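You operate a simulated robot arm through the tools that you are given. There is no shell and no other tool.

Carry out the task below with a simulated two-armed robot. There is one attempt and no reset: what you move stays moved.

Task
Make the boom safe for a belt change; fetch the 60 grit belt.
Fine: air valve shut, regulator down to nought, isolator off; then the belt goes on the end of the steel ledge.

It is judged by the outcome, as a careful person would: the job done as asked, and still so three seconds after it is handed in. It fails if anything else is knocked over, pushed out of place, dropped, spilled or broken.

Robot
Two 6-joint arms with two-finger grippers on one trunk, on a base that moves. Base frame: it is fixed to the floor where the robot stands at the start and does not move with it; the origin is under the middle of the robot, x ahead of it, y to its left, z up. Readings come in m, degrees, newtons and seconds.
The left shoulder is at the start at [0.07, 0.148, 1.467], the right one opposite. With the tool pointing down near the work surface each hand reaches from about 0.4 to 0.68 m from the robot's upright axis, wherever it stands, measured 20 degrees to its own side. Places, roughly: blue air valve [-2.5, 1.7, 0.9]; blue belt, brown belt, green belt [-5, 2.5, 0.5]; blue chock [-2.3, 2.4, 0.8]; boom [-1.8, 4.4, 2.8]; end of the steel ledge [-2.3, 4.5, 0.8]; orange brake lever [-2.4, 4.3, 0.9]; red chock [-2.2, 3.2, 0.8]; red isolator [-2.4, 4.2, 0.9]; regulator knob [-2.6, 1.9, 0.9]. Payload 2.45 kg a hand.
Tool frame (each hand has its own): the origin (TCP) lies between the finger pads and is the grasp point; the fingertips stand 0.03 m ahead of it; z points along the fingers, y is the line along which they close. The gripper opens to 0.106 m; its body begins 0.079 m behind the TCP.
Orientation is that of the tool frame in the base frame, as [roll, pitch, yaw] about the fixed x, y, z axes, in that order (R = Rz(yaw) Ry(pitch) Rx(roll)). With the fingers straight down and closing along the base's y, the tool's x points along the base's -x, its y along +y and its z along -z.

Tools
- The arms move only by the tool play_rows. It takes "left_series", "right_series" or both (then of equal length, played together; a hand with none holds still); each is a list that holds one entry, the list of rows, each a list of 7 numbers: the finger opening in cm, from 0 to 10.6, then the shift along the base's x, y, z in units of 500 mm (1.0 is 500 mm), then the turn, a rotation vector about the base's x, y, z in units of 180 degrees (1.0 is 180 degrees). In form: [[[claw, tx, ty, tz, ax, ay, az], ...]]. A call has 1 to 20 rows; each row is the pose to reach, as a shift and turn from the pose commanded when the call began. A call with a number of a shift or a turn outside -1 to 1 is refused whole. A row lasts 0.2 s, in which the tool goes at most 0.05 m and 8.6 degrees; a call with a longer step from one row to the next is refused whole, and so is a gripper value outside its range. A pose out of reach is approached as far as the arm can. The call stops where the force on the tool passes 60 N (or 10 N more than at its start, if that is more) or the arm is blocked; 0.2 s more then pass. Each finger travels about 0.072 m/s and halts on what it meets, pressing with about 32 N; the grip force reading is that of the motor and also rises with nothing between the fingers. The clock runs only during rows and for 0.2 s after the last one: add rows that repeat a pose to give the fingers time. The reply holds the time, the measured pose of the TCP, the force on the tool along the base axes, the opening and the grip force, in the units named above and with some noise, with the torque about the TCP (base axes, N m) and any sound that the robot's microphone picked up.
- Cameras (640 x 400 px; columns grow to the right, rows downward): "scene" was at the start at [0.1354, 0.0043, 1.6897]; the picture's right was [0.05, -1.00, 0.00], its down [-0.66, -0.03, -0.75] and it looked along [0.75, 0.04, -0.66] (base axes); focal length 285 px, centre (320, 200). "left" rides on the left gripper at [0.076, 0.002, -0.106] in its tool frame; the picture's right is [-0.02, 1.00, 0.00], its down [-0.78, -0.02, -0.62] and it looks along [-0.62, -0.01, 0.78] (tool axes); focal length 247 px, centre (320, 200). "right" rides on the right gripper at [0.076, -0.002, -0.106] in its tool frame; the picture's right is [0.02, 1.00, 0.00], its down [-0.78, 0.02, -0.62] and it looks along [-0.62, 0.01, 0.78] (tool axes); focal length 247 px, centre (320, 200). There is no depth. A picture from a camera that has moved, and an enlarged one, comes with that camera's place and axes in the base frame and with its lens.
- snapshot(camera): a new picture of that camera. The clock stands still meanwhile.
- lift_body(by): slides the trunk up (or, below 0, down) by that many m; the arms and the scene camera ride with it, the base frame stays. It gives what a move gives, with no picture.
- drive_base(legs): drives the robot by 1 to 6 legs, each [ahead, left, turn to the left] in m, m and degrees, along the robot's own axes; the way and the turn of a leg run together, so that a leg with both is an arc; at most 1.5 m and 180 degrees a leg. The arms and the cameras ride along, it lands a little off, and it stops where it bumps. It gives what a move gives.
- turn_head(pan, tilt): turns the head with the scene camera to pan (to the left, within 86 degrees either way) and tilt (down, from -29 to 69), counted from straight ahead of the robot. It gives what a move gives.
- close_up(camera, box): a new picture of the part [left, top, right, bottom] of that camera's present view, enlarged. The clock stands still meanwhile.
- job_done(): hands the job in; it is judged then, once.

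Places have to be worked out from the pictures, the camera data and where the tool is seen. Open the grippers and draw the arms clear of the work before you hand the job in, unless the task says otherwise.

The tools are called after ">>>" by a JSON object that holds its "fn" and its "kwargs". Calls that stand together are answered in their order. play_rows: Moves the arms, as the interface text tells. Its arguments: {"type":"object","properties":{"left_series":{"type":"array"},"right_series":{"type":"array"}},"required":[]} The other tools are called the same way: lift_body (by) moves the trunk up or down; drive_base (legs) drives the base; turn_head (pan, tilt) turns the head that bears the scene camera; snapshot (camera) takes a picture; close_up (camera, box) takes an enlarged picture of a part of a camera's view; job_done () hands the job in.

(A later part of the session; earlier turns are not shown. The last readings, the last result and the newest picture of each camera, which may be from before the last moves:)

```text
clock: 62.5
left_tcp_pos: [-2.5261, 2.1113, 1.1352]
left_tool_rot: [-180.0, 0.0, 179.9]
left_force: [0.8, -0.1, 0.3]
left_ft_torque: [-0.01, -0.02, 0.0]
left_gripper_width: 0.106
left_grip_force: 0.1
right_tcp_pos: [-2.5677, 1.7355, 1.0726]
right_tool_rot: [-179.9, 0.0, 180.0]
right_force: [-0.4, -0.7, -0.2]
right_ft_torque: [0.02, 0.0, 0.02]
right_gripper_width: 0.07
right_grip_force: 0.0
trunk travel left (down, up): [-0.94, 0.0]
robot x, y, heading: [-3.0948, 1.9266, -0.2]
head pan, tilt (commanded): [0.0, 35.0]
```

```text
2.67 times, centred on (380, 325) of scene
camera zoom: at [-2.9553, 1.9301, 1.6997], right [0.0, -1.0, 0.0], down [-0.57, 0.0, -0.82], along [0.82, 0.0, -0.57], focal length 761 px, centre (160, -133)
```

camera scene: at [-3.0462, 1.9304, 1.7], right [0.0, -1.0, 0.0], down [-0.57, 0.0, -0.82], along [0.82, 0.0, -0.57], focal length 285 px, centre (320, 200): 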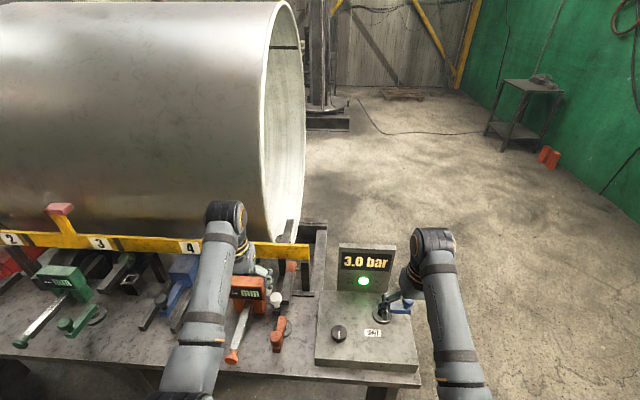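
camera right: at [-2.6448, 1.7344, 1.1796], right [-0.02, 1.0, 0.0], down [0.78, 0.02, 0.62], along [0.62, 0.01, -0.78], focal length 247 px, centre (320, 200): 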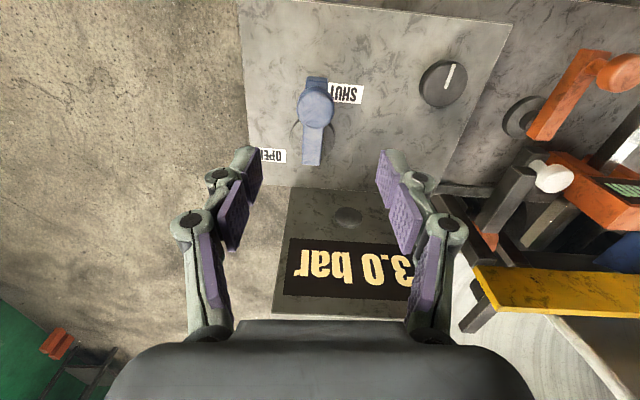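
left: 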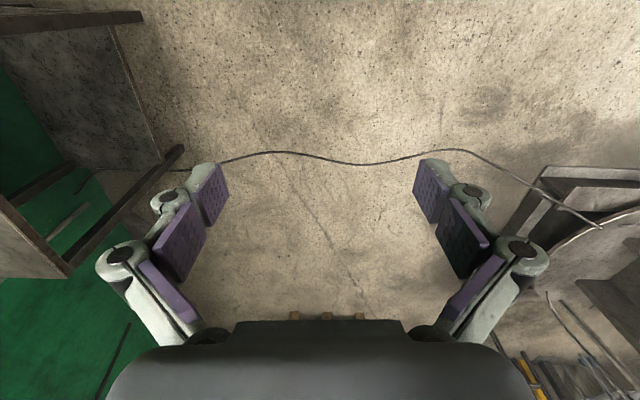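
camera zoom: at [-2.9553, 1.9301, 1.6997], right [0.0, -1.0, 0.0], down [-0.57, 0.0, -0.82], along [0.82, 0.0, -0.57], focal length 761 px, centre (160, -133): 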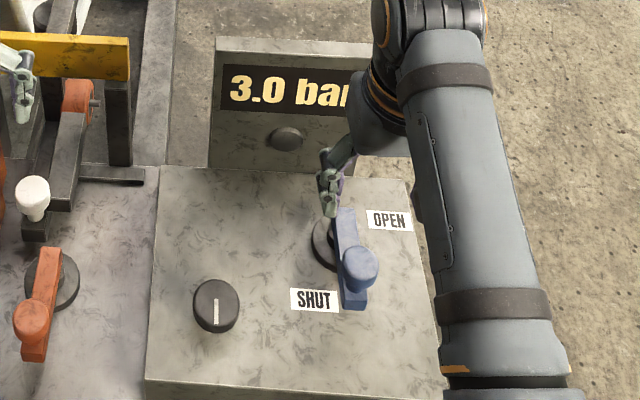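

Valve is SHUT and the lamp is out; the display still reads 3.0 bar. The regulator knob is at about (-2.574, 1.873), top z≈0.885, 47 mm across. I'll move above it.

>>> {"fn": "play_rows", "kwargs": {"right_series": [[[7, 0, 0.09, 0, 0, 0, 0], [7, -0.006, 0.18, 0, 0, 0, 0], [7, -0.012, 0.265, -0.02, 0, 0, 0], [7, -0.012, 0.275, -0.1, 0, 0, 0], [7, -0.012, 0.275, -0.15, 0, 0, 0], [7, -0.012, 0.275, -0.15, 0, 0, 0]]]}}

>>> {"fn": "snapshot", "kwargs": {"camera": "right"}}

>>> {"fn": "close_up", "kwargs": {"camera": "scene", "box": [300, 250, 460, 400]}}

```text
clock: 63.3
left_tcp_pos: [-2.5248, 2.1098, 1.1355]
left_tool_rot: [179.8, 0.0, 179.8]
left_force: [0.6, -0.4, -0.2]
left_ft_torque: [0.02, 0.02, 0.0]
left_gripper_width: 0.1063
left_grip_force: 0.0
right_tcp_pos: [-2.5612, 1.7628, 1.0425]
right_tool_rot: [-170.7, 1.0, 176.0]
right_force: [-0.1, 0.3, 0.3]
right_ft_torque: [0.03, 0.04, -0.03]
right_gripper_width: 0.0701
right_grip_force: 0.1
trunk travel left (down, up): [-0.94, 0.0]
robot x, y, heading: [-3.0947, 1.9308, -0.1]
head pan, tilt (commanded): [0.0, 35.0]
stopped in row 4 (right hand): the arm was blocked; the commanded pose is now the measured one
```

```text
taken
camera right: at [-2.6379, 1.7845, 1.147], right [0.05, 0.99, -0.16], down [0.78, 0.06, 0.62], along [0.63, -0.16, -0.76], focal length 247 px, centre (320, 200)
```

right: 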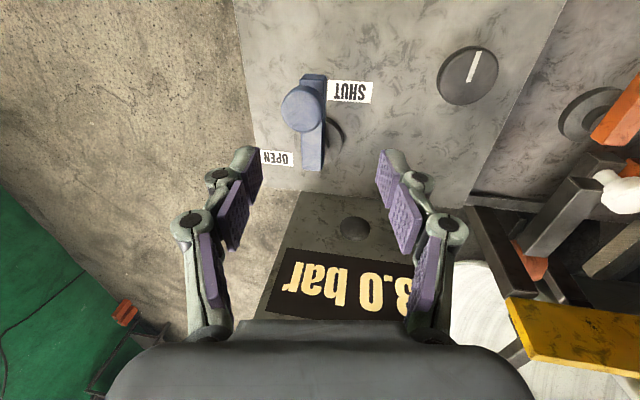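

```text
2.67 times, centred on (380, 325) of scene
camera zoom: at [-2.9543, 1.928, 1.6996], right [0.0, -1.0, 0.0], down [-0.57, 0.0, -0.82], along [0.82, 0.0, -0.57], focal length 761 px, centre (160, -133)
```

zoom: 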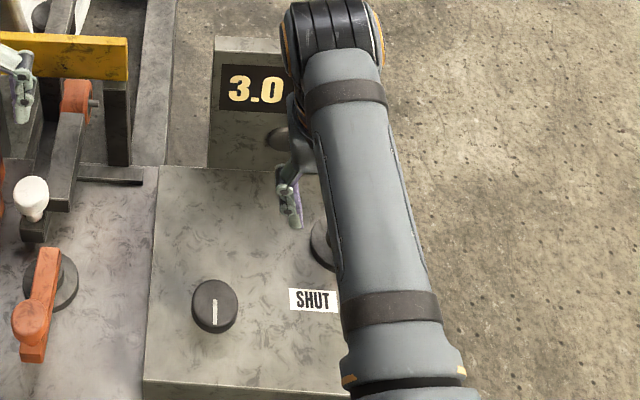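

The right arm was reported blocked with no tool force, so something upstream of the wrist is in the way. Let me look at both arms.

>>> {"fn": "snapshot", "kwargs": {"camera": "scene"}}

>>> {"fn": "snapshot", "kwargs": {"camera": "left"}}

>>> {"fn": "turn_head", "kwargs": {"pan": -20, "tilt": 60}}

>>> {"fn": "snapshot", "kwargs": {"camera": "scene"}}

```text
taken
camera scene: at [-2.9543, 1.928, 1.6996], right [0.0, -1.0, 0.0], down [-0.57, 0.0, -0.82], along [0.82, 0.0, -0.57], focal length 285 px, centre (320, 200)
```

scene: 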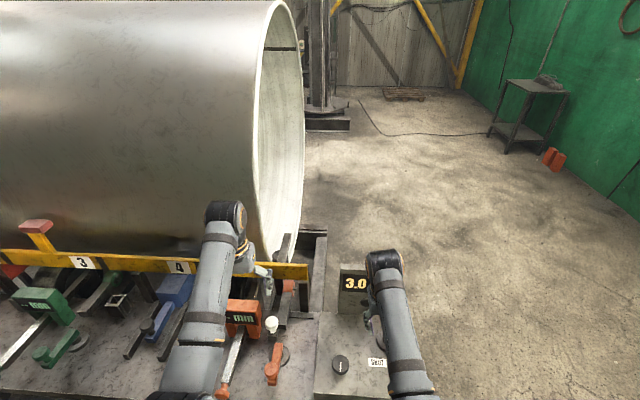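

```text
taken
camera left: at [-2.601, 2.112, 1.2425], right [0.02, 1.0, 0.0], down [0.78, -0.02, 0.62], along [0.62, -0.01, -0.78], focal length 247 px, centre (320, 200)
```

left: 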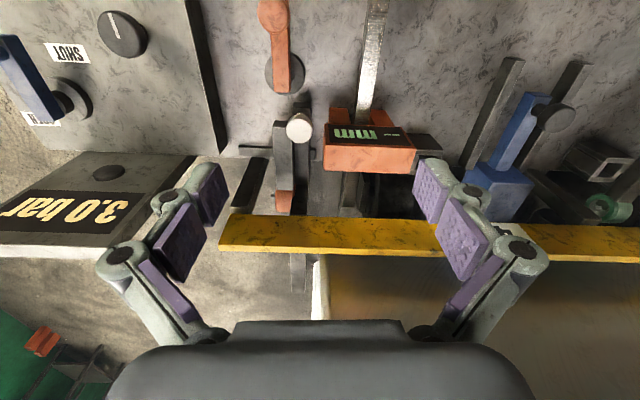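

```text
clock: 64.2
left_tcp_pos: [-2.5261, 2.1126, 1.136]
left_tool_rot: [180.0, 0.0, 179.8]
left_force: [-0.2, -0.4, 0.6]
left_ft_torque: [-0.02, 0.0, -0.03]
left_gripper_width: 0.1062
left_grip_force: 0.0
right_tcp_pos: [-2.5616, 1.7663, 1.044]
right_tool_rot: [-170.7, 1.0, 176.0]
right_force: [-0.3, -0.9, -0.8]
right_ft_torque: [0.01, -0.01, 0.02]
right_gripper_width: 0.0699
right_grip_force: 0.1
trunk travel left (down, up): [-0.94, 0.0]
robot x, y, heading: [-3.0917, 1.9306, -0.1]
head pan, tilt (commanded): [-20.0, 60.0]
```

```text
taken
camera scene: at [-2.981, 1.9084, 1.6655], right [-0.34, -0.94, 0.0], down [-0.81, 0.3, -0.5], along [0.47, -0.17, -0.87], focal length 285 px, centre (320, 200)
```

scene: 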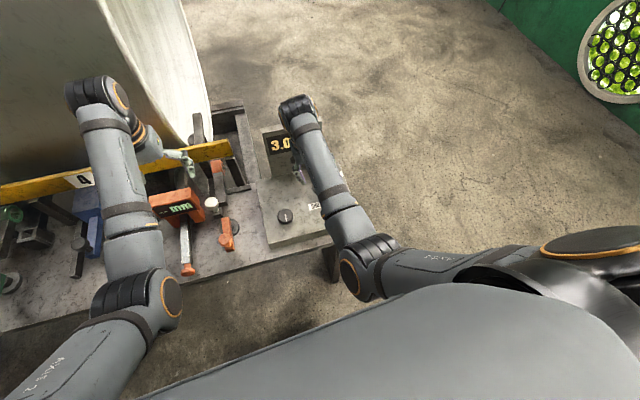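

The right elbow is pressed against the chest when reaching across the centreline. I'll put the right hand upright again slightly outward, then shift the whole robot left so the regulator lies out on its own side.

>>> {"fn": "play_rows", "kwargs": {"right_series": [[[7, -0.006, -0.02, 0.02, 0.017, 0, 0.007], [7, -0.012, -0.04, 0.04, 0.034, 0.001, 0.015], [7, -0.017, -0.062, 0.05, 0.0515, 0.0015, 0.022], [7, -0.017, -0.062, 0.05, 0.0515, 0.0015, 0.022]]]}}

```text
clock: 65.2
left_tcp_pos: [-2.5254, 2.1116, 1.1357]
left_tool_rot: [-180.0, 0.0, 179.9]
left_force: [-0.3, -0.7, 0.1]
left_ft_torque: [0.01, 0.01, 0.04]
left_gripper_width: 0.1059
left_grip_force: 0.1
right_tcp_pos: [-2.57, 1.7355, 1.0681]
right_tool_rot: [-180.0, 0.4, 179.9]
right_force: [-0.2, -1.0, 0.2]
right_ft_torque: [-0.04, 0.0, 0.02]
right_gripper_width: 0.07
right_grip_force: 0.0
trunk travel left (down, up): [-0.94, 0.0]
robot x, y, heading: [-3.0948, 1.9292, -0.1]
head pan, tilt (commanded): [-20.0, 60.0]
```

The hand is upright again. I'll slide the base left by 0.137 m, which carries the hand directly above the regulator knob.

>>> {"fn": "drive_base", "kwargs": {"legs": [[0, 0.137, 0]]}}

>>> {"fn": "snapshot", "kwargs": {"camera": "right"}}

>>> {"fn": "turn_head", "kwargs": {"pan": -10, "tilt": 45}}

>>> {"fn": "snapshot", "kwargs": {"camera": "scene"}}

```text
clock: 66.6
left_tcp_pos: [-2.5258, 2.2505, 1.1364]
left_tool_rot: [179.9, -0.1, -179.9]
left_force: [0.5, -0.1, 0.6]
left_ft_torque: [0.01, 0.01, 0.0]
left_gripper_width: 0.1059
left_grip_force: 0.1
right_tcp_pos: [-2.5693, 1.8745, 1.068]
right_tool_rot: [179.9, 0.4, -179.9]
right_force: [-0.4, 0.4, -0.2]
right_ft_torque: [0.03, -0.02, 0.01]
right_gripper_width: 0.0699
right_grip_force: 0.2
trunk travel left (down, up): [-0.94, 0.0]
robot x, y, heading: [-3.097, 2.0722, 0.3]
head pan, tilt (commanded): [-20.0, 60.0]
```

```text
taken
camera right: at [-2.6473, 1.8727, 1.1737], right [-0.02, 1.0, 0.0], down [0.78, 0.02, 0.63], along [0.63, 0.02, -0.78], focal length 247 px, centre (320, 200)
```

right: 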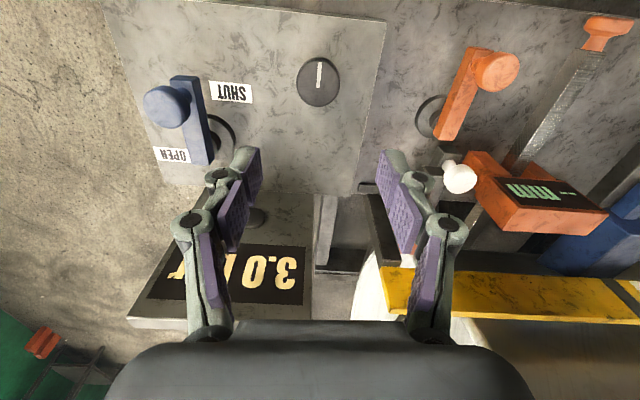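

```text
clock: 67.3
left_tcp_pos: [-2.5265, 2.2515, 1.1354]
left_tool_rot: [-180.0, 0.0, -179.7]
left_force: [-0.1, -0.4, -0.2]
left_ft_torque: [-0.02, 0.0, 0.0]
left_gripper_width: 0.106
left_grip_force: 0.1
right_tcp_pos: [-2.5701, 1.8773, 1.0685]
right_tool_rot: [179.9, 0.3, -179.9]
right_force: [-0.2, 0.4, -1.1]
right_ft_torque: [0.04, 0.02, -0.03]
right_gripper_width: 0.0698
right_grip_force: 0.1
trunk travel left (down, up): [-0.94, 0.0]
robot x, y, heading: [-3.0964, 2.0709, 0.0]
head pan, tilt (commanded): [-10.0, 45.0]
```

```text
taken
camera scene: at [-2.9634, 2.0569, 1.6848], right [-0.17, -0.99, 0.0], down [-0.7, 0.12, -0.71], along [0.7, -0.12, -0.71], focal length 285 px, centre (320, 200)
```

scene: 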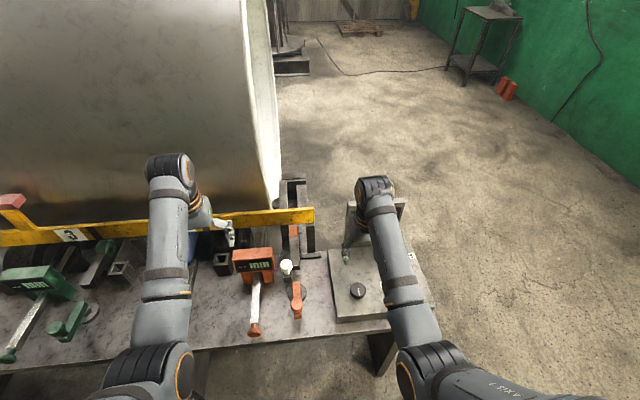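

The regulator knob is right below the hand at about (-2.578, 1.872). I'll descend to z≈0.92 and check the alignment before gripping.

>>> {"fn": "play_rows", "kwargs": {"right_series": [[[7, -0.004, -0.003, -0.08, 0, 0, 0], [7, -0.008, -0.006, -0.16, 0, 0, 0], [7, -0.014, -0.01, -0.24, 0, 0, 0], [7, -0.016, -0.01, -0.29, 0, 0, 0], [7, -0.016, -0.01, -0.29, 0, 0, 0]]]}}

>>> {"fn": "snapshot", "kwargs": {"camera": "right"}}

>>> {"fn": "close_up", "kwargs": {"camera": "scene", "box": [300, 230, 440, 340]}}

```text
clock: 68.5
left_tcp_pos: [-2.5258, 2.252, 1.1356]
left_tool_rot: [-180.0, 0.0, -179.9]
left_force: [0.7, 0.0, 0.1]
left_ft_torque: [-0.03, -0.01, 0.02]
left_gripper_width: 0.1061
left_grip_force: 0.1
right_tcp_pos: [-2.5775, 1.8721, 0.9239]
right_tool_rot: [180.0, 0.4, -179.9]
right_force: [0.3, 0.3, -0.1]
right_ft_torque: [-0.01, 0.0, 0.03]
right_gripper_width: 0.0701
right_grip_force: 0.0
trunk travel left (down, up): [-0.94, 0.0]
robot x, y, heading: [-3.093, 2.0705, 0.1]
head pan, tilt (commanded): [-10.0, 45.0]
```

```text
taken
camera right: at [-2.6548, 1.8703, 1.0298], right [-0.02, 1.0, 0.0], down [0.78, 0.02, 0.63], along [0.63, 0.01, -0.78], focal length 247 px, centre (320, 200)
```

right: 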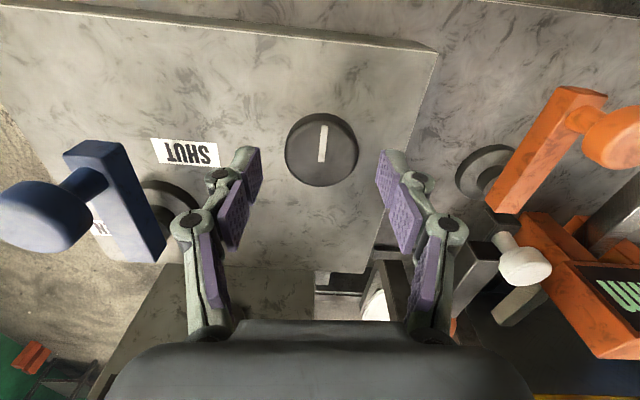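

```text
3.64 times, centred on (370, 285) of scene
camera zoom: at [-2.9634, 2.0561, 1.6849], right [-0.17, -0.99, 0.0], down [-0.7, 0.12, -0.71], along [0.7, -0.12, -0.71], focal length 1038 px, centre (138, -109)
```

zoom: 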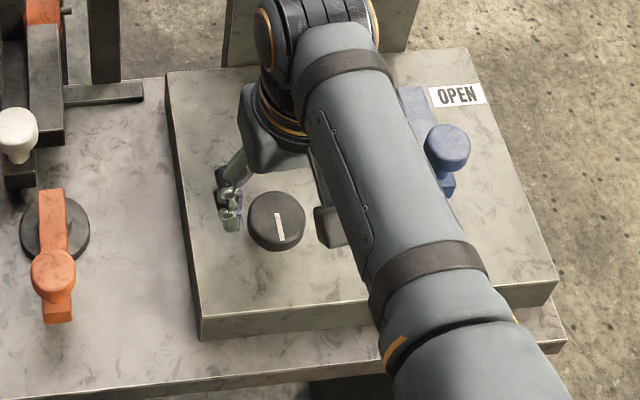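

Aligned. I'll go down so that the pads overlap the knob's side and close gently on it.

>>> {"fn": "play_rows", "kwargs": {"right_series": [[[7, -0.003, 0, -0.03, 0, 0, 0], [7, -0.006, 0, -0.056, 0, 0, 0], [7, -0.006, 0, -0.056, 0, 0, 0], [0, -0.006, 0, -0.056, 0, 0, 0], [0, -0.006, 0, -0.056, 0, 0, 0], [0, -0.006, 0, -0.056, 0, 0, 0]]]}}

>>> {"fn": "snapshot", "kwargs": {"camera": "right"}}

```text
clock: 69.9
left_tcp_pos: [-2.5262, 2.2543, 1.1345]
left_tool_rot: [-179.9, -0.1, -179.9]
left_force: [0.2, -0.5, 0.6]
left_ft_torque: [-0.02, -0.01, -0.01]
left_gripper_width: 0.1057
left_grip_force: 0.0
right_tcp_pos: [-2.5804, 1.8734, 0.8955]
right_tool_rot: [179.9, 0.3, -179.9]
right_force: [0.3, 4.8, 0.8]
right_ft_torque: [0.33, 0.11, -0.02]
right_gripper_width: 0.0461
right_grip_force: 44.7
trunk travel left (down, up): [-0.94, 0.0]
robot x, y, heading: [-3.0945, 2.0714, 0.2]
head pan, tilt (commanded): [-10.0, 45.0]
```

```text
taken
camera right: at [-2.6576, 1.871, 1.0016], right [-0.02, 1.0, 0.0], down [0.78, 0.02, 0.63], along [0.63, 0.01, -0.78], focal length 247 px, centre (320, 200)
```

right: 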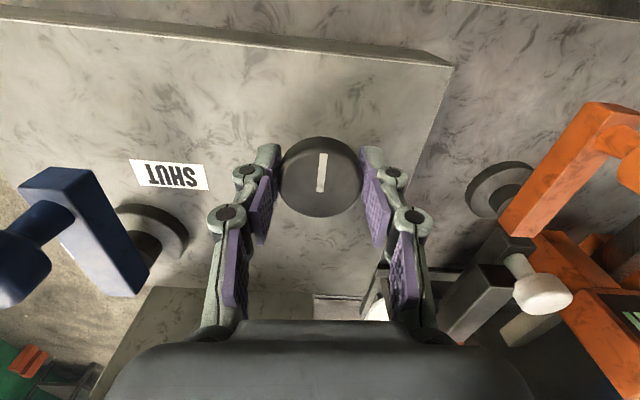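

Gripping the knob at 46 mm. I'll turn it anticlockwise (lower) by 32° and read the display.

>>> {"fn": "play_rows", "kwargs": {"right_series": [[[0, 0, 0, 0, 0, 0, 0.04], [0, 0, 0, 0, 0, 0, 0.08], [0, 0, 0, 0, 0, 0, 0.12], [0, 0, 0, 0, 0, 0, 0.16], [0, 0, 0, 0, 0, 0, 0.178]]]}}

>>> {"fn": "snapshot", "kwargs": {"camera": "right"}}

>>> {"fn": "close_up", "kwargs": {"camera": "scene", "box": [300, 180, 440, 300]}}

```text
clock: 71.1
left_tcp_pos: [-2.5251, 2.2528, 1.1357]
left_tool_rot: [180.0, -0.1, -180.0]
left_force: [0.8, 0.0, 0.5]
left_ft_torque: [0.0, 0.0, 0.02]
left_gripper_width: 0.1061
left_grip_force: 0.0
right_tcp_pos: [-2.5793, 1.8708, 0.8955]
right_tool_rot: [-180.0, 0.4, -147.8]
right_force: [5.8, 2.4, 6.4]
right_ft_torque: [0.11, 0.29, -0.04]
right_gripper_width: 0.0467
right_grip_force: 45.7
trunk travel left (down, up): [-0.94, 0.0]
robot x, y, heading: [-3.0965, 2.0661, 0.4]
head pan, tilt (commanded): [-10.0, 45.0]
```

```text
taken
camera right: at [-2.6446, 1.8289, 1.0015], right [-0.55, 0.83, 0.0], down [0.65, 0.43, 0.63], along [0.52, 0.34, -0.78], focal length 247 px, centre (320, 200)
```

right: 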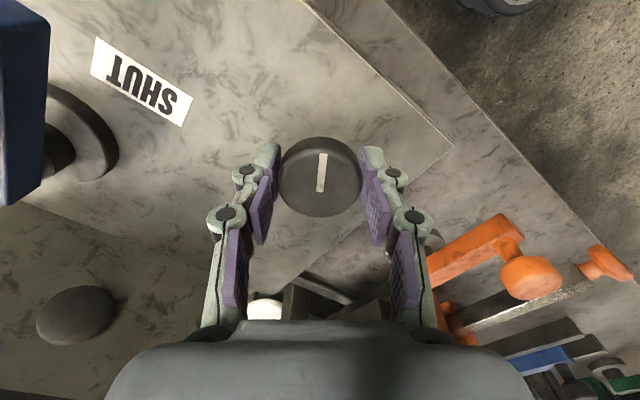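

```text
3.33 times, centred on (370, 240) of scene
camera zoom: at [-2.9628, 2.0565, 1.6849], right [-0.17, -0.99, 0.0], down [-0.7, 0.12, -0.71], along [0.7, -0.12, -0.71], focal length 951 px, centre (153, 67)
```

zoom: 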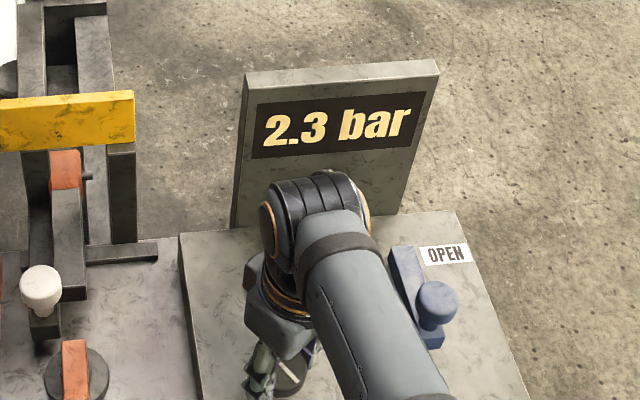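

Anticlockwise lowers it: 2.3 bar after 32°, so about 105° remain. I'll continue another 50°.

>>> {"fn": "play_rows", "kwargs": {"right_series": [[[0, 0, 0, 0, 0, 0, 0.04], [0, 0, 0, 0, 0, 0, 0.08], [0, 0, 0, 0, 0, 0, 0.12], [0, 0, 0, 0, 0, 0, 0.16], [0, 0, 0, 0, 0, 0, 0.2], [0, 0, 0, 0, 0, 0, 0.24], [0, 0, 0, 0, 0, 0, 0.278]]]}}

>>> {"fn": "snapshot", "kwargs": {"camera": "right"}}

>>> {"fn": "close_up", "kwargs": {"camera": "scene", "box": [300, 180, 440, 300]}}

```text
clock: 72.7
left_tcp_pos: [-2.5247, 2.2518, 1.1348]
left_tool_rot: [179.9, -0.1, -179.9]
left_force: [-0.9, -0.5, 0.3]
left_ft_torque: [0.0, -0.01, -0.01]
left_gripper_width: 0.1062
left_grip_force: 0.1
right_tcp_pos: [-2.5783, 1.8697, 0.8951]
right_tool_rot: [-179.8, 0.4, -97.7]
right_force: [19.9, -12.0, 16.0]
right_ft_torque: [-0.09, -0.48, -0.04]
right_gripper_width: 0.0463
right_grip_force: 44.4
trunk travel left (down, up): [-0.94, 0.0]
robot x, y, heading: [-3.0942, 2.071, 0.3]
head pan, tilt (commanded): [-10.0, 45.0]
```

```text
taken
camera right: at [-2.5871, 1.7933, 1.0015], right [-0.99, 0.11, 0.0], down [0.09, 0.77, 0.63], along [0.07, 0.62, -0.78], focal length 247 px, centre (320, 200)
```

right: 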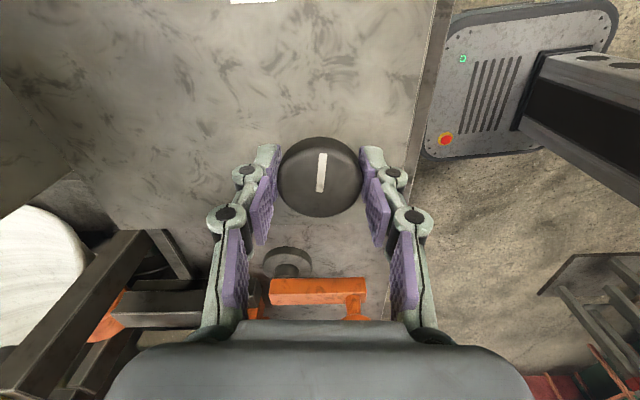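

```text
3.33 times, centred on (370, 240) of scene
camera zoom: at [-2.9609, 2.0538, 1.6848], right [-0.17, -0.99, 0.0], down [-0.7, 0.12, -0.71], along [0.7, -0.12, -0.71], focal length 951 px, centre (153, 67)
```

zoom: 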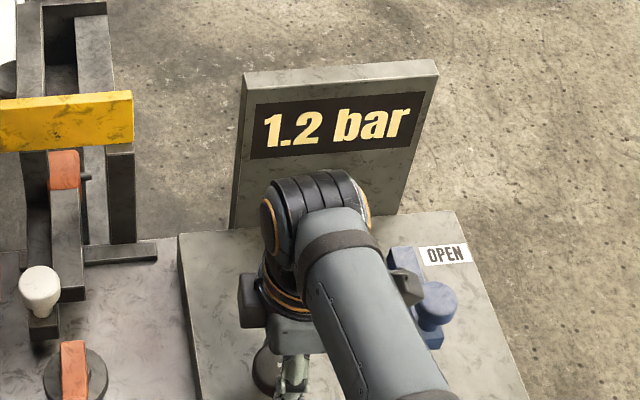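

1.2 bar now; about 55° remain. I'll ease the small sideways load and turn a further 30°.

>>> {"fn": "play_rows", "kwargs": {"right_series": [[[0, 0.002, -0.001, 0, 0, 0, 0.03], [0, 0.004, -0.002, 0, 0, 0, 0.065], [0, 0.004, -0.002, 0, 0, 0, 0.1], [0, 0.004, -0.002, 0, 0, 0, 0.135], [0, 0.004, -0.002, 0, 0, 0, 0.167]]]}}

>>> {"fn": "close_up", "kwargs": {"camera": "scene", "box": [300, 180, 440, 300]}}

```text
clock: 73.9
left_tcp_pos: [-2.525, 2.2517, 1.1338]
left_tool_rot: [180.0, 0.0, -179.9]
left_force: [0.5, -0.1, 0.5]
left_ft_torque: [0.01, 0.0, -0.04]
left_gripper_width: 0.1062
left_grip_force: 0.1
right_tcp_pos: [-2.5752, 1.8698, 0.8958]
right_tool_rot: [-179.9, 0.3, -67.7]
right_force: [19.4, -8.1, 13.5]
right_ft_torque: [0.14, -0.42, -0.03]
right_gripper_width: 0.046
right_grip_force: 44.5
trunk travel left (down, up): [-0.94, 0.0]
robot x, y, heading: [-3.096, 2.069, 0.0]
head pan, tilt (commanded): [-10.0, 45.0]
```

```text
3.33 times, centred on (370, 240) of scene
camera zoom: at [-2.9608, 2.0546, 1.6847], right [-0.17, -0.99, 0.0], down [-0.7, 0.12, -0.71], along [0.7, -0.12, -0.71], focal length 951 px, centre (153, 67)
```

zoom: 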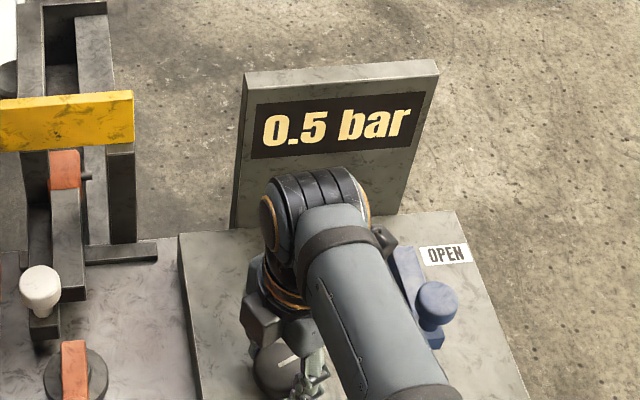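

0.5 bar. I'll turn about 26° more to reach zero.

>>> {"fn": "play_rows", "kwargs": {"right_series": [[[0, 0, 0, 0, 0, 0, 0.035], [0, 0.001, 0, 0, 0, 0, 0.07], [0, 0.002, 0, 0, 0, 0, 0.105], [0, 0.002, 0, 0, 0, 0, 0.135], [0, 0.002, 0, 0, 0, 0, 0.145]]]}}

>>> {"fn": "close_up", "kwargs": {"camera": "scene", "box": [300, 180, 440, 300]}}

>>> {"fn": "snapshot", "kwargs": {"camera": "right"}}

```text
clock: 75.1
left_tcp_pos: [-2.5251, 2.2538, 1.1354]
left_tool_rot: [-179.9, -0.2, -179.9]
left_force: [-0.3, -0.2, 1.0]
left_ft_torque: [0.0, 0.0, -0.03]
left_gripper_width: 0.106
left_grip_force: 0.1
right_tcp_pos: [-2.5768, 1.8724, 0.896]
right_tool_rot: [180.0, 0.4, -41.6]
right_force: [17.7, 1.0, 12.9]
right_ft_torque: [-0.55, -0.4, -1.03]
right_gripper_width: 0.0463
right_grip_force: 45.2
trunk travel left (down, up): [-0.94, 0.0]
robot x, y, heading: [-3.0957, 2.0726, 0.1]
head pan, tilt (commanded): [-10.0, 45.0]
```

```text
3.33 times, centred on (370, 240) of scene
camera zoom: at [-2.9613, 2.0571, 1.6847], right [-0.17, -0.99, 0.0], down [-0.7, 0.12, -0.71], along [0.7, -0.12, -0.71], focal length 951 px, centre (153, 67)
```

zoom: 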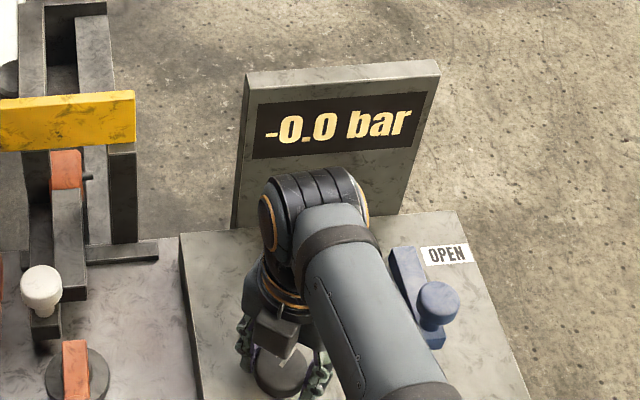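

```text
taken
camera right: at [-2.5176, 1.8219, 1.0012], right [-0.65, -0.76, 0.0], down [-0.59, 0.5, 0.63], along [-0.48, 0.41, -0.78], focal length 247 px, centre (320, 200)
```

right: 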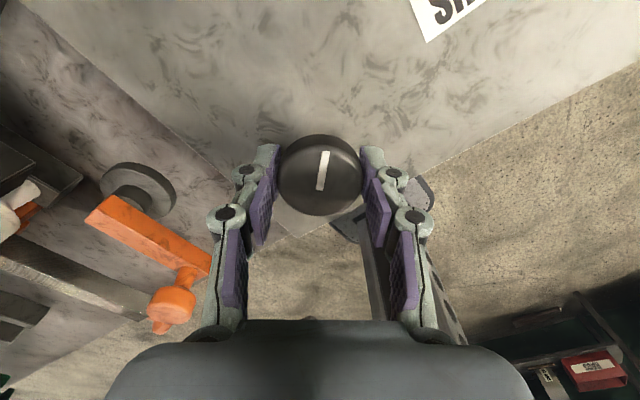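

Display reads −0.0 bar with the knob against its stop. I'll release, lift clear, and then look at the display again.

>>> {"fn": "play_rows", "kwargs": {"right_series": [[[0, 0, 0, 0, 0, 0, -0.005], [7, 0, 0, 0, 0, 0, -0.005], [7, 0, 0, 0, 0, 0, -0.005], [7, 0, 0, 0, 0, 0, -0.005], [7, 0, 0, 0.08, 0, 0, -0.005], [7, 0, 0, 0.16, 0, 0, -0.005], [7, 0, 0, 0.24, 0, 0, -0.005], [7, 0, 0, 0.3, 0, 0, -0.005], [7, 0, 0, 0.3, 0, 0, -0.005]]]}}

>>> {"fn": "close_up", "kwargs": {"camera": "scene", "box": [280, 180, 440, 330]}}

```text
clock: 77.1
left_tcp_pos: [-2.5264, 2.2515, 1.1352]
left_tool_rot: [179.9, 0.0, -179.9]
left_force: [-0.4, 1.1, 0.2]
left_ft_torque: [-0.03, -0.04, 0.03]
left_gripper_width: 0.1062
left_grip_force: 0.1
right_tcp_pos: [-2.5767, 1.8699, 1.0444]
right_tool_rot: [-180.0, 0.4, -42.6]
right_force: [0.7, 0.5, -0.2]
right_ft_torque: [-0.01, -0.04, 0.03]
right_gripper_width: 0.0701
right_grip_force: 0.0
trunk travel left (down, up): [-0.94, 0.0]
robot x, y, heading: [-3.0973, 2.0669, 0.2]
head pan, tilt (commanded): [-10.0, 45.0]
```

```text
2.67 times, centred on (360, 255) of scene
camera zoom: at [-2.9633, 2.0558, 1.6849], right [-0.17, -0.99, 0.0], down [-0.7, 0.12, -0.71], along [0.7, -0.12, -0.71], focal length 761 px, centre (213, 53)
```

zoom: 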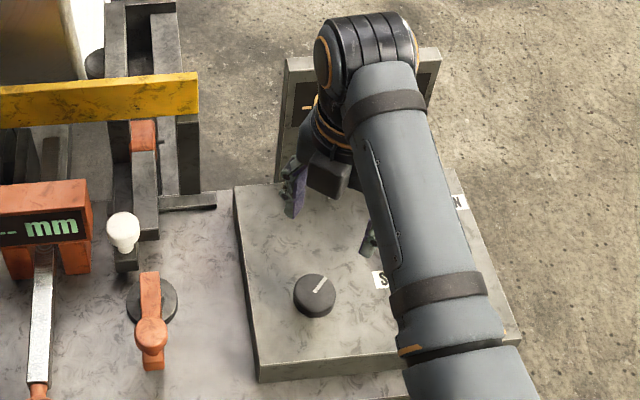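

Released and clear. I'll unwind the wrist by −137°.

>>> {"fn": "play_rows", "kwargs": {"right_series": [[[7, 0, 0, 0, 0, 0, -0.045], [7, 0, 0, 0, 0, 0, -0.09], [7, 0, 0, 0, 0, 0, -0.135], [7, 0, 0, 0, 0, 0, -0.18], [7, 0, 0, 0, 0, 0, -0.225], [7, 0, 0, 0, 0, 0, -0.27], [7, 0, 0, 0, 0, 0, -0.315], [7, 0, 0, 0, 0, 0, -0.36], [7, 0, 0, 0, 0, 0, -0.405], [7, 0, 0, 0, 0, 0, -0.45], [7, 0, 0, 0, 0, 0, -0.495], [7, 0, 0, 0, 0, 0, -0.54], [7, 0, 0, 0, 0, 0, -0.585], [7, 0, 0, 0, 0, 0, -0.63], [7, 0, 0, 0, 0, 0, -0.675], [7, 0, 0, 0, 0, 0, -0.72], [7, 0, 0, 0, 0, 0, -0.763]]]}}

>>> {"fn": "snapshot", "kwargs": {"camera": "right"}}

```text
clock: 80.7
left_tcp_pos: [-2.5265, 2.2508, 1.1368]
left_tool_rot: [180.0, -0.1, -179.9]
left_force: [0.9, 0.0, 0.1]
left_ft_torque: [0.0, 0.0, 0.0]
left_gripper_width: 0.1059
left_grip_force: 0.1
right_tcp_pos: [-2.5775, 1.8693, 1.045]
right_tool_rot: [180.0, 0.4, 179.9]
right_force: [-0.1, -0.3, 0.0]
right_ft_torque: [0.0, 0.03, 0.0]
right_gripper_width: 0.0698
right_grip_force: 0.0
trunk travel left (down, up): [-0.94, 0.0]
robot x, y, heading: [-3.0955, 2.0651, 0.1]
head pan, tilt (commanded): [-10.0, 45.0]
```

```text
taken
camera right: at [-2.6551, 1.8689, 1.151], right [-0.02, 1.0, 0.0], down [0.78, 0.02, 0.63], along [0.63, 0.01, -0.78], focal length 247 px, centre (320, 200)
```

right: 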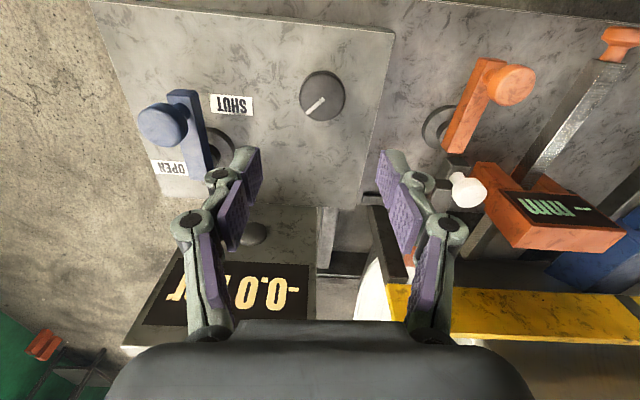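

Display shows −0.0 bar with the valve SHUT; both remain as set. Next the isolator at about (-2.4, 4.2): back away from the ledge and slide left along it.

>>> {"fn": "drive_base", "kwargs": {"legs": [[-0.35, 0, 0], [0, 1.5, 0], [0, 0.4, 0]]}}

>>> {"fn": "turn_head", "kwargs": {"pan": 0, "tilt": 35}}

>>> {"fn": "snapshot", "kwargs": {"camera": "scene"}}

```text
clock: 92.1
left_tcp_pos: [-2.8444, 4.1379, 1.1358]
left_tool_rot: [179.9, -0.1, 178.5]
left_force: [0.1, -0.1, -0.1]
left_ft_torque: [-0.02, 0.01, 0.0]
left_gripper_width: 0.106
left_grip_force: 0.1
right_tcp_pos: [-2.9069, 3.7571, 1.0456]
right_tool_rot: [179.9, 0.4, 178.6]
right_force: [0.5, 0.5, 0.8]
right_ft_torque: [0.01, -0.02, 0.01]
right_gripper_width: 0.0699
right_grip_force: 0.0
trunk travel left (down, up): [-0.94, 0.0]
robot x, y, heading: [-3.4183, 3.9696, -1.3]
head pan, tilt (commanded): [-10.0, 45.0]
```

```text
clock: 92.8
left_tcp_pos: [-2.845, 4.1393, 1.1355]
left_tool_rot: [180.0, 0.0, 178.6]
left_force: [-0.4, 0.3, -0.5]
left_ft_torque: [-0.06, -0.02, -0.02]
left_gripper_width: 0.106
left_grip_force: 0.1
right_tcp_pos: [-2.9069, 3.7592, 1.0447]
right_tool_rot: [-179.9, 0.4, 178.5]
right_force: [0.5, 0.4, 0.8]
right_ft_torque: [0.02, -0.03, -0.03]
right_gripper_width: 0.0699
right_grip_force: 0.1
trunk travel left (down, up): [-0.94, 0.0]
robot x, y, heading: [-3.4197, 3.9711, -1.8]
head pan, tilt (commanded): [0.0, 35.0]
```

```text
taken
camera scene: at [-3.2791, 3.9693, 1.6996], right [-0.03, -1.0, 0.0], down [-0.57, 0.01, -0.82], along [0.82, -0.02, -0.57], focal length 285 px, centre (320, 200)
```

scene: 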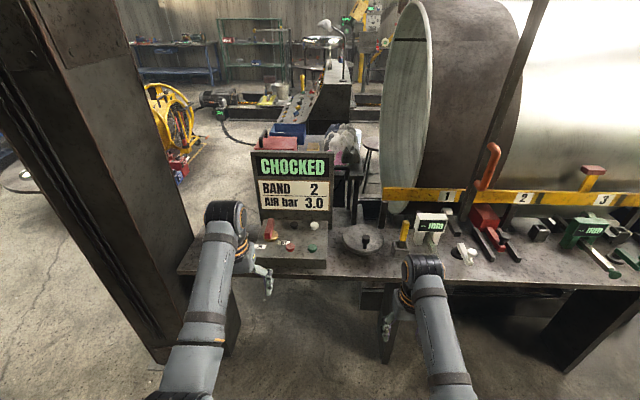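

Now I see the isolator panel with a display, and a big column on the left. Let me zoom in.

>>> {"fn": "close_up", "kwargs": {"camera": "scene", "box": [170, 140, 390, 290]}}

>>> {"fn": "close_up", "kwargs": {"camera": "scene", "box": [330, 120, 640, 300]}}

>>> {"fn": "snapshot", "kwargs": {"camera": "left"}}

```text
2.67 times, centred on (280, 215) of scene
camera zoom: at [-3.2791, 3.9693, 1.6996], right [-0.03, -1.0, 0.0], down [-0.57, 0.01, -0.82], along [0.82, -0.02, -0.57], focal length 761 px, centre (427, 160)
```

zoom: 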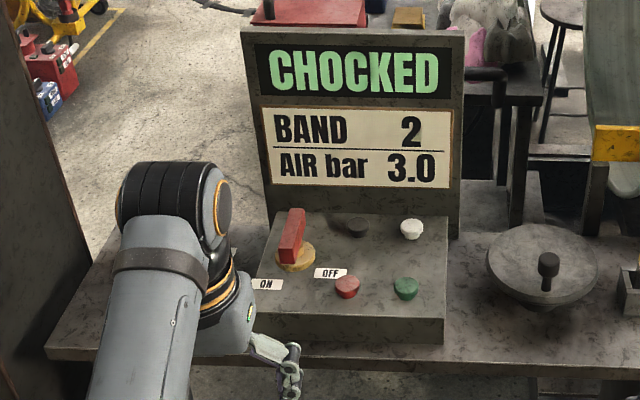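

```text
2.06 times, centred on (485, 210) of scene
camera zoom: at [-3.2791, 3.9693, 1.6996], right [-0.03, -1.0, 0.0], down [-0.57, 0.01, -0.82], along [0.82, -0.02, -0.57], focal length 589 px, centre (-21, 179)
```

zoom: 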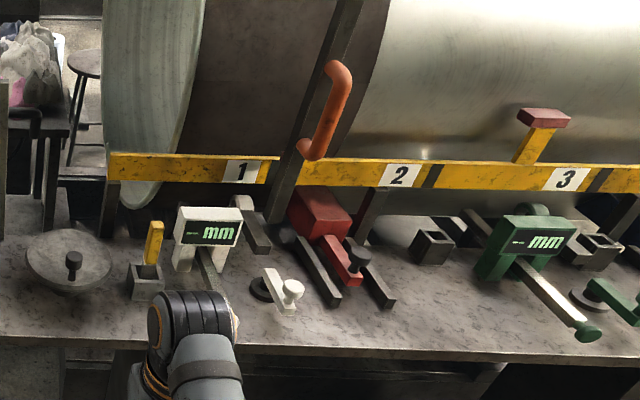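

```text
taken
camera left: at [-2.9213, 4.1439, 1.2425], right [0.05, 1.0, 0.0], down [0.78, -0.04, 0.62], along [0.62, -0.03, -0.78], focal length 247 px, centre (320, 200)
```

left: 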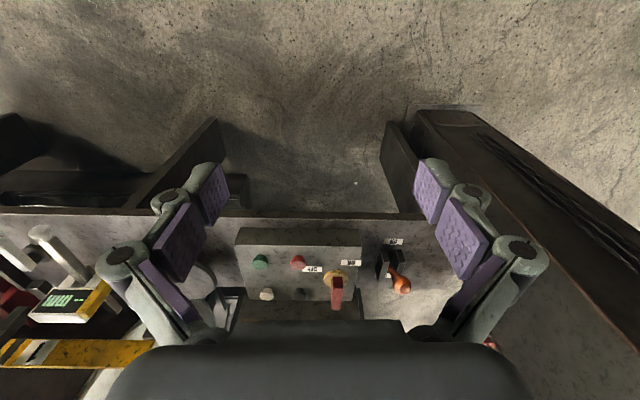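

The red isolator sits on a yellow disc with ON/OFF labels at about (-2.36, 4.16); the left hand suits it. I'll straighten the heading and move 0.3 m nearer for a better look.

>>> {"fn": "drive_base", "kwargs": {"legs": [[0, 0, 1.5], [0.3, 0, 0]]}}

>>> {"fn": "snapshot", "kwargs": {"camera": "left"}}

>>> {"fn": "turn_head", "kwargs": {"pan": 10, "tilt": 40}}

>>> {"fn": "snapshot", "kwargs": {"camera": "scene"}}

```text
clock: 95.3
left_tcp_pos: [-2.5482, 4.1516, 1.1372]
left_tool_rot: [179.9, 0.1, 179.8]
left_force: [-0.1, -0.1, 0.1]
left_ft_torque: [0.01, 0.0, -0.01]
left_gripper_width: 0.1058
left_grip_force: 0.1
right_tcp_pos: [-2.6021, 3.7696, 1.0465]
right_tool_rot: [-180.0, 0.5, 179.8]
right_force: [0.2, 0.6, -0.2]
right_ft_torque: [-0.01, -0.02, 0.01]
right_gripper_width: 0.0699
right_grip_force: 0.0
trunk travel left (down, up): [-0.94, 0.0]
robot x, y, heading: [-3.1169, 3.9684, -0.2]
head pan, tilt (commanded): [0.0, 35.0]
```

```text
taken
camera left: at [-2.6245, 4.1542, 1.2435], right [0.03, 1.0, 0.0], down [0.78, -0.02, 0.62], along [0.62, -0.02, -0.78], focal length 247 px, centre (320, 200)
```

left: 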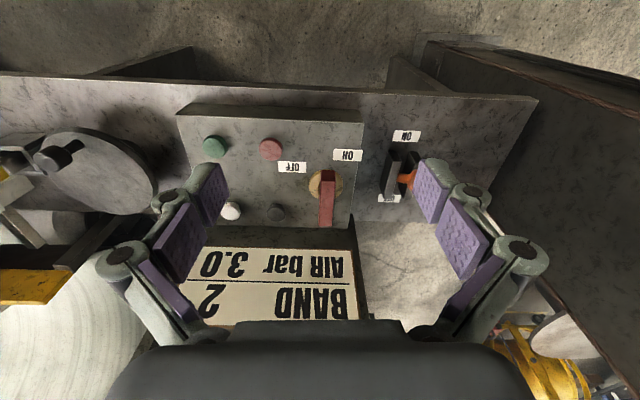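

```text
clock: 96.0
left_tcp_pos: [-2.5457, 4.1507, 1.1354]
left_tool_rot: [180.0, 0.0, 179.8]
left_force: [0.2, 0.3, 0.3]
left_ft_torque: [0.0, 0.01, 0.0]
left_gripper_width: 0.1062
left_grip_force: 0.1
right_tcp_pos: [-2.5991, 3.7683, 1.0453]
right_tool_rot: [180.0, 0.4, 179.8]
right_force: [0.7, -0.2, 1.2]
right_ft_torque: [0.0, -0.02, 0.03]
right_gripper_width: 0.0699
right_grip_force: 0.0
trunk travel left (down, up): [-0.94, 0.0]
robot x, y, heading: [-3.1159, 3.9718, 0.0]
head pan, tilt (commanded): [10.0, 40.0]
```

```text
taken
camera scene: at [-2.9805, 3.9865, 1.6922], right [0.17, -0.99, 0.0], down [-0.63, -0.11, -0.77], along [0.75, 0.13, -0.64], focal length 285 px, centre (320, 200)
```

scene: 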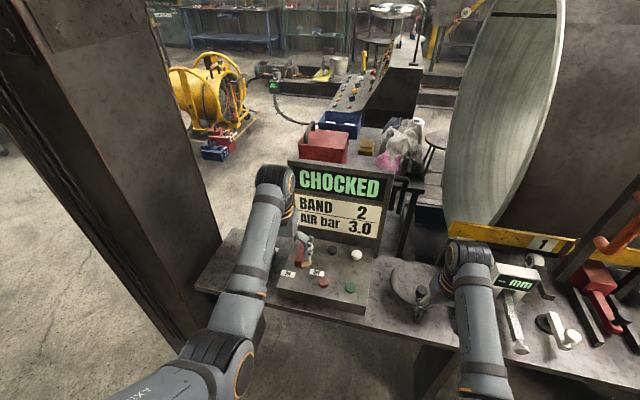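

Let me enlarge the isolator area from both cameras.

>>> {"fn": "close_up", "kwargs": {"camera": "left", "box": [170, 100, 450, 240]}}

>>> {"fn": "close_up", "kwargs": {"camera": "scene", "box": [190, 210, 400, 340]}}

```text
2.29 times, centred on (310, 170) of left
camera zoom: at [-2.6223, 4.1543, 1.2425], right [0.03, 1.0, 0.0], down [0.78, -0.02, 0.62], along [0.62, -0.02, -0.78], focal length 564 px, centre (343, 269)
```

zoom: 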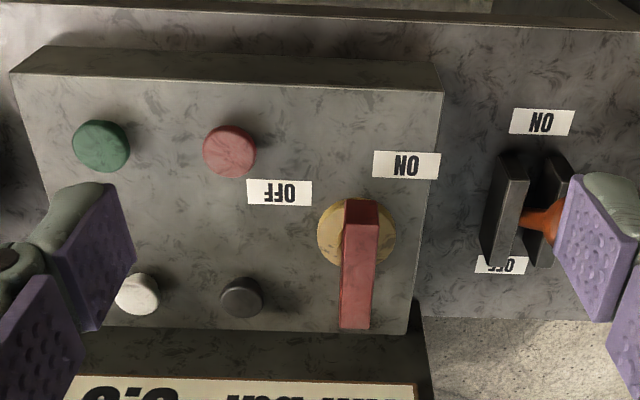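

```text
3.05 times, centred on (295, 275) of scene
camera zoom: at [-2.9805, 3.9865, 1.6922], right [0.17, -0.99, 0.0], down [-0.63, -0.11, -0.77], along [0.75, 0.13, -0.64], focal length 870 px, centre (396, -29)
```

zoom: 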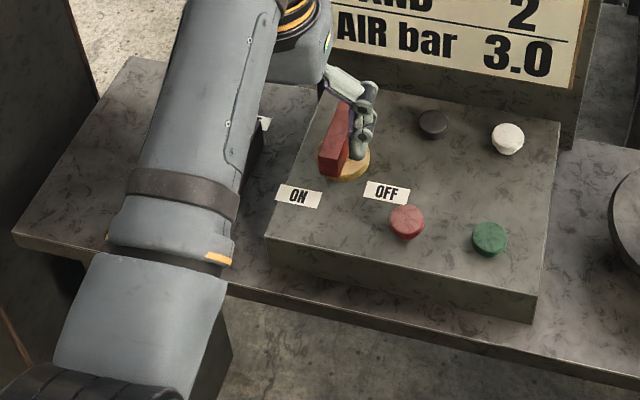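

The paddle-type isolator handle (about 25 mm thick, top z≈0.918) lies along x with its near end at ON; OFF is a quarter-turn to the right (anticlockwise from above). I'll raise the right hand, narrow the left fingers and then drive in 0.16 m.

>>> {"fn": "play_rows", "kwargs": {"right_series": [[[7, 0, 0, 0.04, 0, 0, 0], [7, 0, 0, 0.08, 0, 0, 0], [7, 0, 0, 0.08, 0, 0, 0], [7, 0, 0, 0.08, 0, 0, 0]]], "left_series": [[[5.5, 0, 0, 0, 0, 0, 0], [5.5, 0, 0, 0, 0, 0, 0], [5.5, 0, 0, 0, 0, 0, 0], [5.5, 0, 0, 0, 0, 0, 0]]]}}

>>> {"fn": "drive_base", "kwargs": {"legs": [[0.16, 0, 0]]}}

>>> {"fn": "snapshot", "kwargs": {"camera": "left"}}

>>> {"fn": "snapshot", "kwargs": {"camera": "scene"}}

```text
clock: 97.0
left_tcp_pos: [-2.5462, 4.1519, 1.137]
left_tool_rot: [-179.9, 0.1, 179.8]
left_force: [-0.2, 0.9, -0.2]
left_ft_torque: [-0.02, -0.03, 0.0]
left_gripper_width: 0.0552
left_grip_force: 0.0
right_tcp_pos: [-2.6006, 3.7714, 1.0861]
right_tool_rot: [179.9, 0.4, 179.8]
right_force: [-0.5, 0.1, 0.3]
right_ft_torque: [0.02, -0.05, -0.01]
right_gripper_width: 0.07
right_grip_force: 0.1
trunk travel left (down, up): [-0.94, 0.0]
robot x, y, heading: [-3.1176, 3.9731, -0.1]
head pan, tilt (commanded): [10.0, 40.0]
```

```text
clock: 98.4
left_tcp_pos: [-2.385, 4.1508, 1.1376]
left_tool_rot: [180.0, 0.2, 179.8]
left_force: [-0.6, 0.5, -0.1]
left_ft_torque: [0.01, -0.04, -0.04]
left_gripper_width: 0.055
left_grip_force: 0.1
right_tcp_pos: [-2.4388, 3.7699, 1.0866]
right_tool_rot: [-180.0, 0.5, 179.8]
right_force: [-0.6, -0.1, 0.1]
right_ft_torque: [-0.01, -0.03, 0.0]
right_gripper_width: 0.0699
right_grip_force: 0.0
trunk travel left (down, up): [-0.94, 0.0]
robot x, y, heading: [-2.9501, 3.9727, -0.4]
head pan, tilt (commanded): [10.0, 40.0]
```

```text
taken
camera left: at [-2.4617, 4.1543, 1.244], right [0.02, 1.0, 0.0], down [0.78, -0.02, 0.62], along [0.62, -0.02, -0.78], focal length 247 px, centre (320, 200)
```

left: 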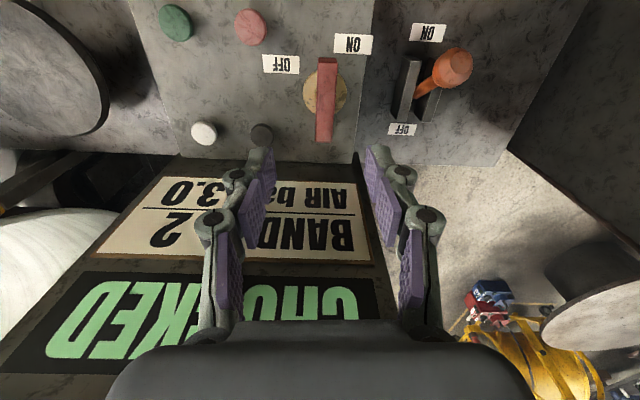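

```text
taken
camera scene: at [-2.8211, 3.9863, 1.6926], right [0.17, -0.99, 0.0], down [-0.63, -0.11, -0.77], along [0.76, 0.13, -0.64], focal length 285 px, centre (320, 200)
```

scene: 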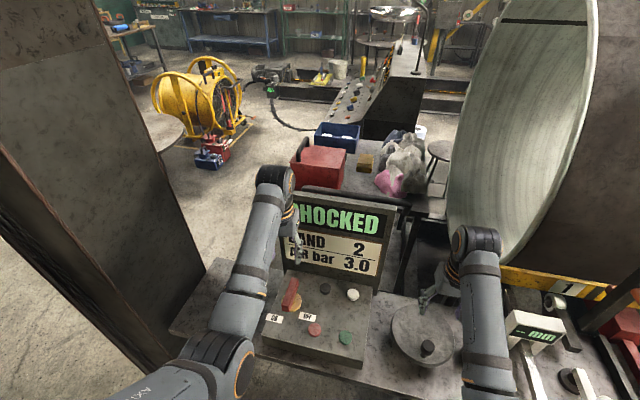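

The disc centre is at (-2.361, 4.157). I'll bring the left hand over it and lower to z≈0.98, then check.

>>> {"fn": "play_rows", "kwargs": {"left_series": [[[5.5, 0.02, 0.005, -0.08, 0, 0, 0], [5.5, 0.04, 0.01, -0.16, 0, 0, 0], [5.5, 0.048, 0.012, -0.24, 0, 0, 0], [5.5, 0.048, 0.012, -0.31, 0, 0, 0], [5.5, 0.048, 0.012, -0.31, 0, 0, 0]]]}}

>>> {"fn": "snapshot", "kwargs": {"camera": "left"}}

>>> {"fn": "close_up", "kwargs": {"camera": "scene", "box": [200, 220, 420, 380]}}

```text
clock: 99.6
left_tcp_pos: [-2.3588, 4.1581, 0.9805]
left_tool_rot: [-180.0, 0.0, 179.9]
left_force: [0.5, 0.3, 0.3]
left_ft_torque: [0.0, -0.02, -0.01]
left_gripper_width: 0.055
left_grip_force: 0.0
right_tcp_pos: [-2.4364, 3.77, 1.0838]
right_tool_rot: [-179.9, 0.4, 179.8]
right_force: [-0.2, -0.1, 0.1]
right_ft_torque: [0.0, -0.02, -0.02]
right_gripper_width: 0.0702
right_grip_force: 0.1
trunk travel left (down, up): [-0.94, 0.0]
robot x, y, heading: [-2.9502, 3.9722, -0.1]
head pan, tilt (commanded): [10.0, 40.0]
```

```text
taken
camera left: at [-2.4354, 4.1622, 1.0873], right [0.02, 1.0, 0.0], down [0.78, -0.02, 0.62], along [0.62, -0.02, -0.78], focal length 247 px, centre (320, 200)
```

left: 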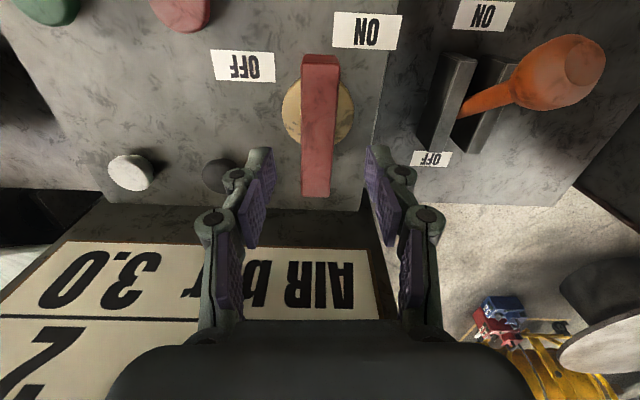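

```text
2.50 times, centred on (310, 300) of scene
camera zoom: at [-2.8173, 3.9863, 1.6922], right [0.17, -0.99, 0.0], down [-0.63, -0.11, -0.77], along [0.75, 0.13, -0.64], focal length 713 px, centre (345, -50)
```

zoom: 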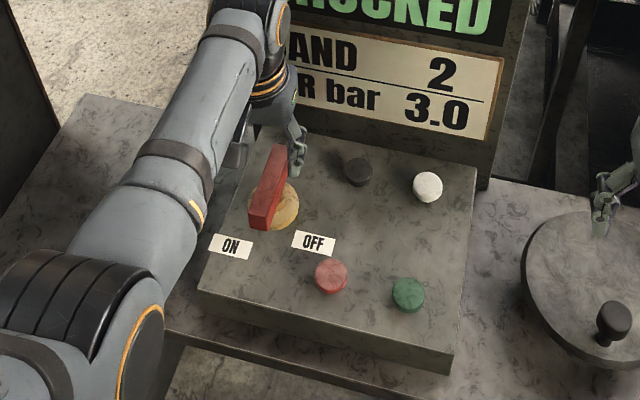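

Well aligned. I'll descend to z≈0.915 and close on the paddle.

>>> {"fn": "play_rows", "kwargs": {"left_series": [[[5.5, -0.002, 0, -0.06, 0, 0, 0], [5.5, -0.005, 0, -0.12, 0, 0, 0], [5.5, -0.005, 0, -0.132, 0, 0, 0], [0, -0.005, 0, -0.132, 0, 0, 0], [0, -0.005, 0, -0.132, 0, 0, 0], [0, -0.005, 0, -0.132, 0, 0, 0]]]}}

>>> {"fn": "snapshot", "kwargs": {"camera": "left"}}

```text
clock: 101.0
left_tcp_pos: [-2.361, 4.1581, 0.9161]
left_tool_rot: [-179.9, -0.1, 179.8]
left_force: [1.0, -2.8, -1.3]
left_ft_torque: [-0.14, -0.04, 0.1]
left_gripper_width: 0.0348
left_grip_force: 45.2
right_tcp_pos: [-2.436, 3.7704, 1.0842]
right_tool_rot: [-179.9, 0.5, 179.7]
right_force: [-0.3, 0.6, -0.1]
right_ft_torque: [-0.04, 0.01, -0.03]
right_gripper_width: 0.0698
right_grip_force: 0.1
trunk travel left (down, up): [-0.94, 0.0]
robot x, y, heading: [-2.9499, 3.9728, -0.2]
head pan, tilt (commanded): [10.0, 40.0]
```

```text
taken
camera left: at [-2.4371, 4.1605, 1.0213], right [0.02, 1.0, 0.0], down [0.78, -0.02, 0.62], along [0.62, -0.02, -0.78], focal length 247 px, centre (320, 200)
```

left: 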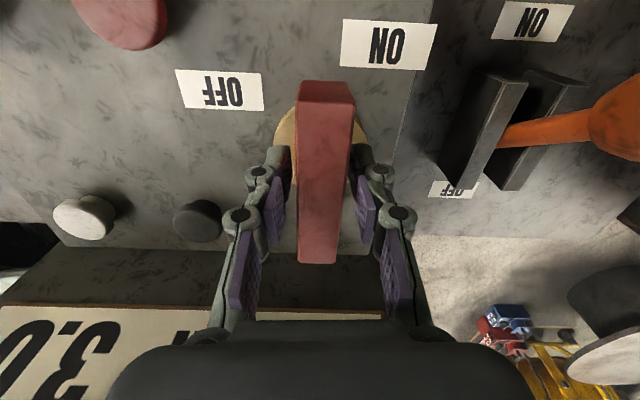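

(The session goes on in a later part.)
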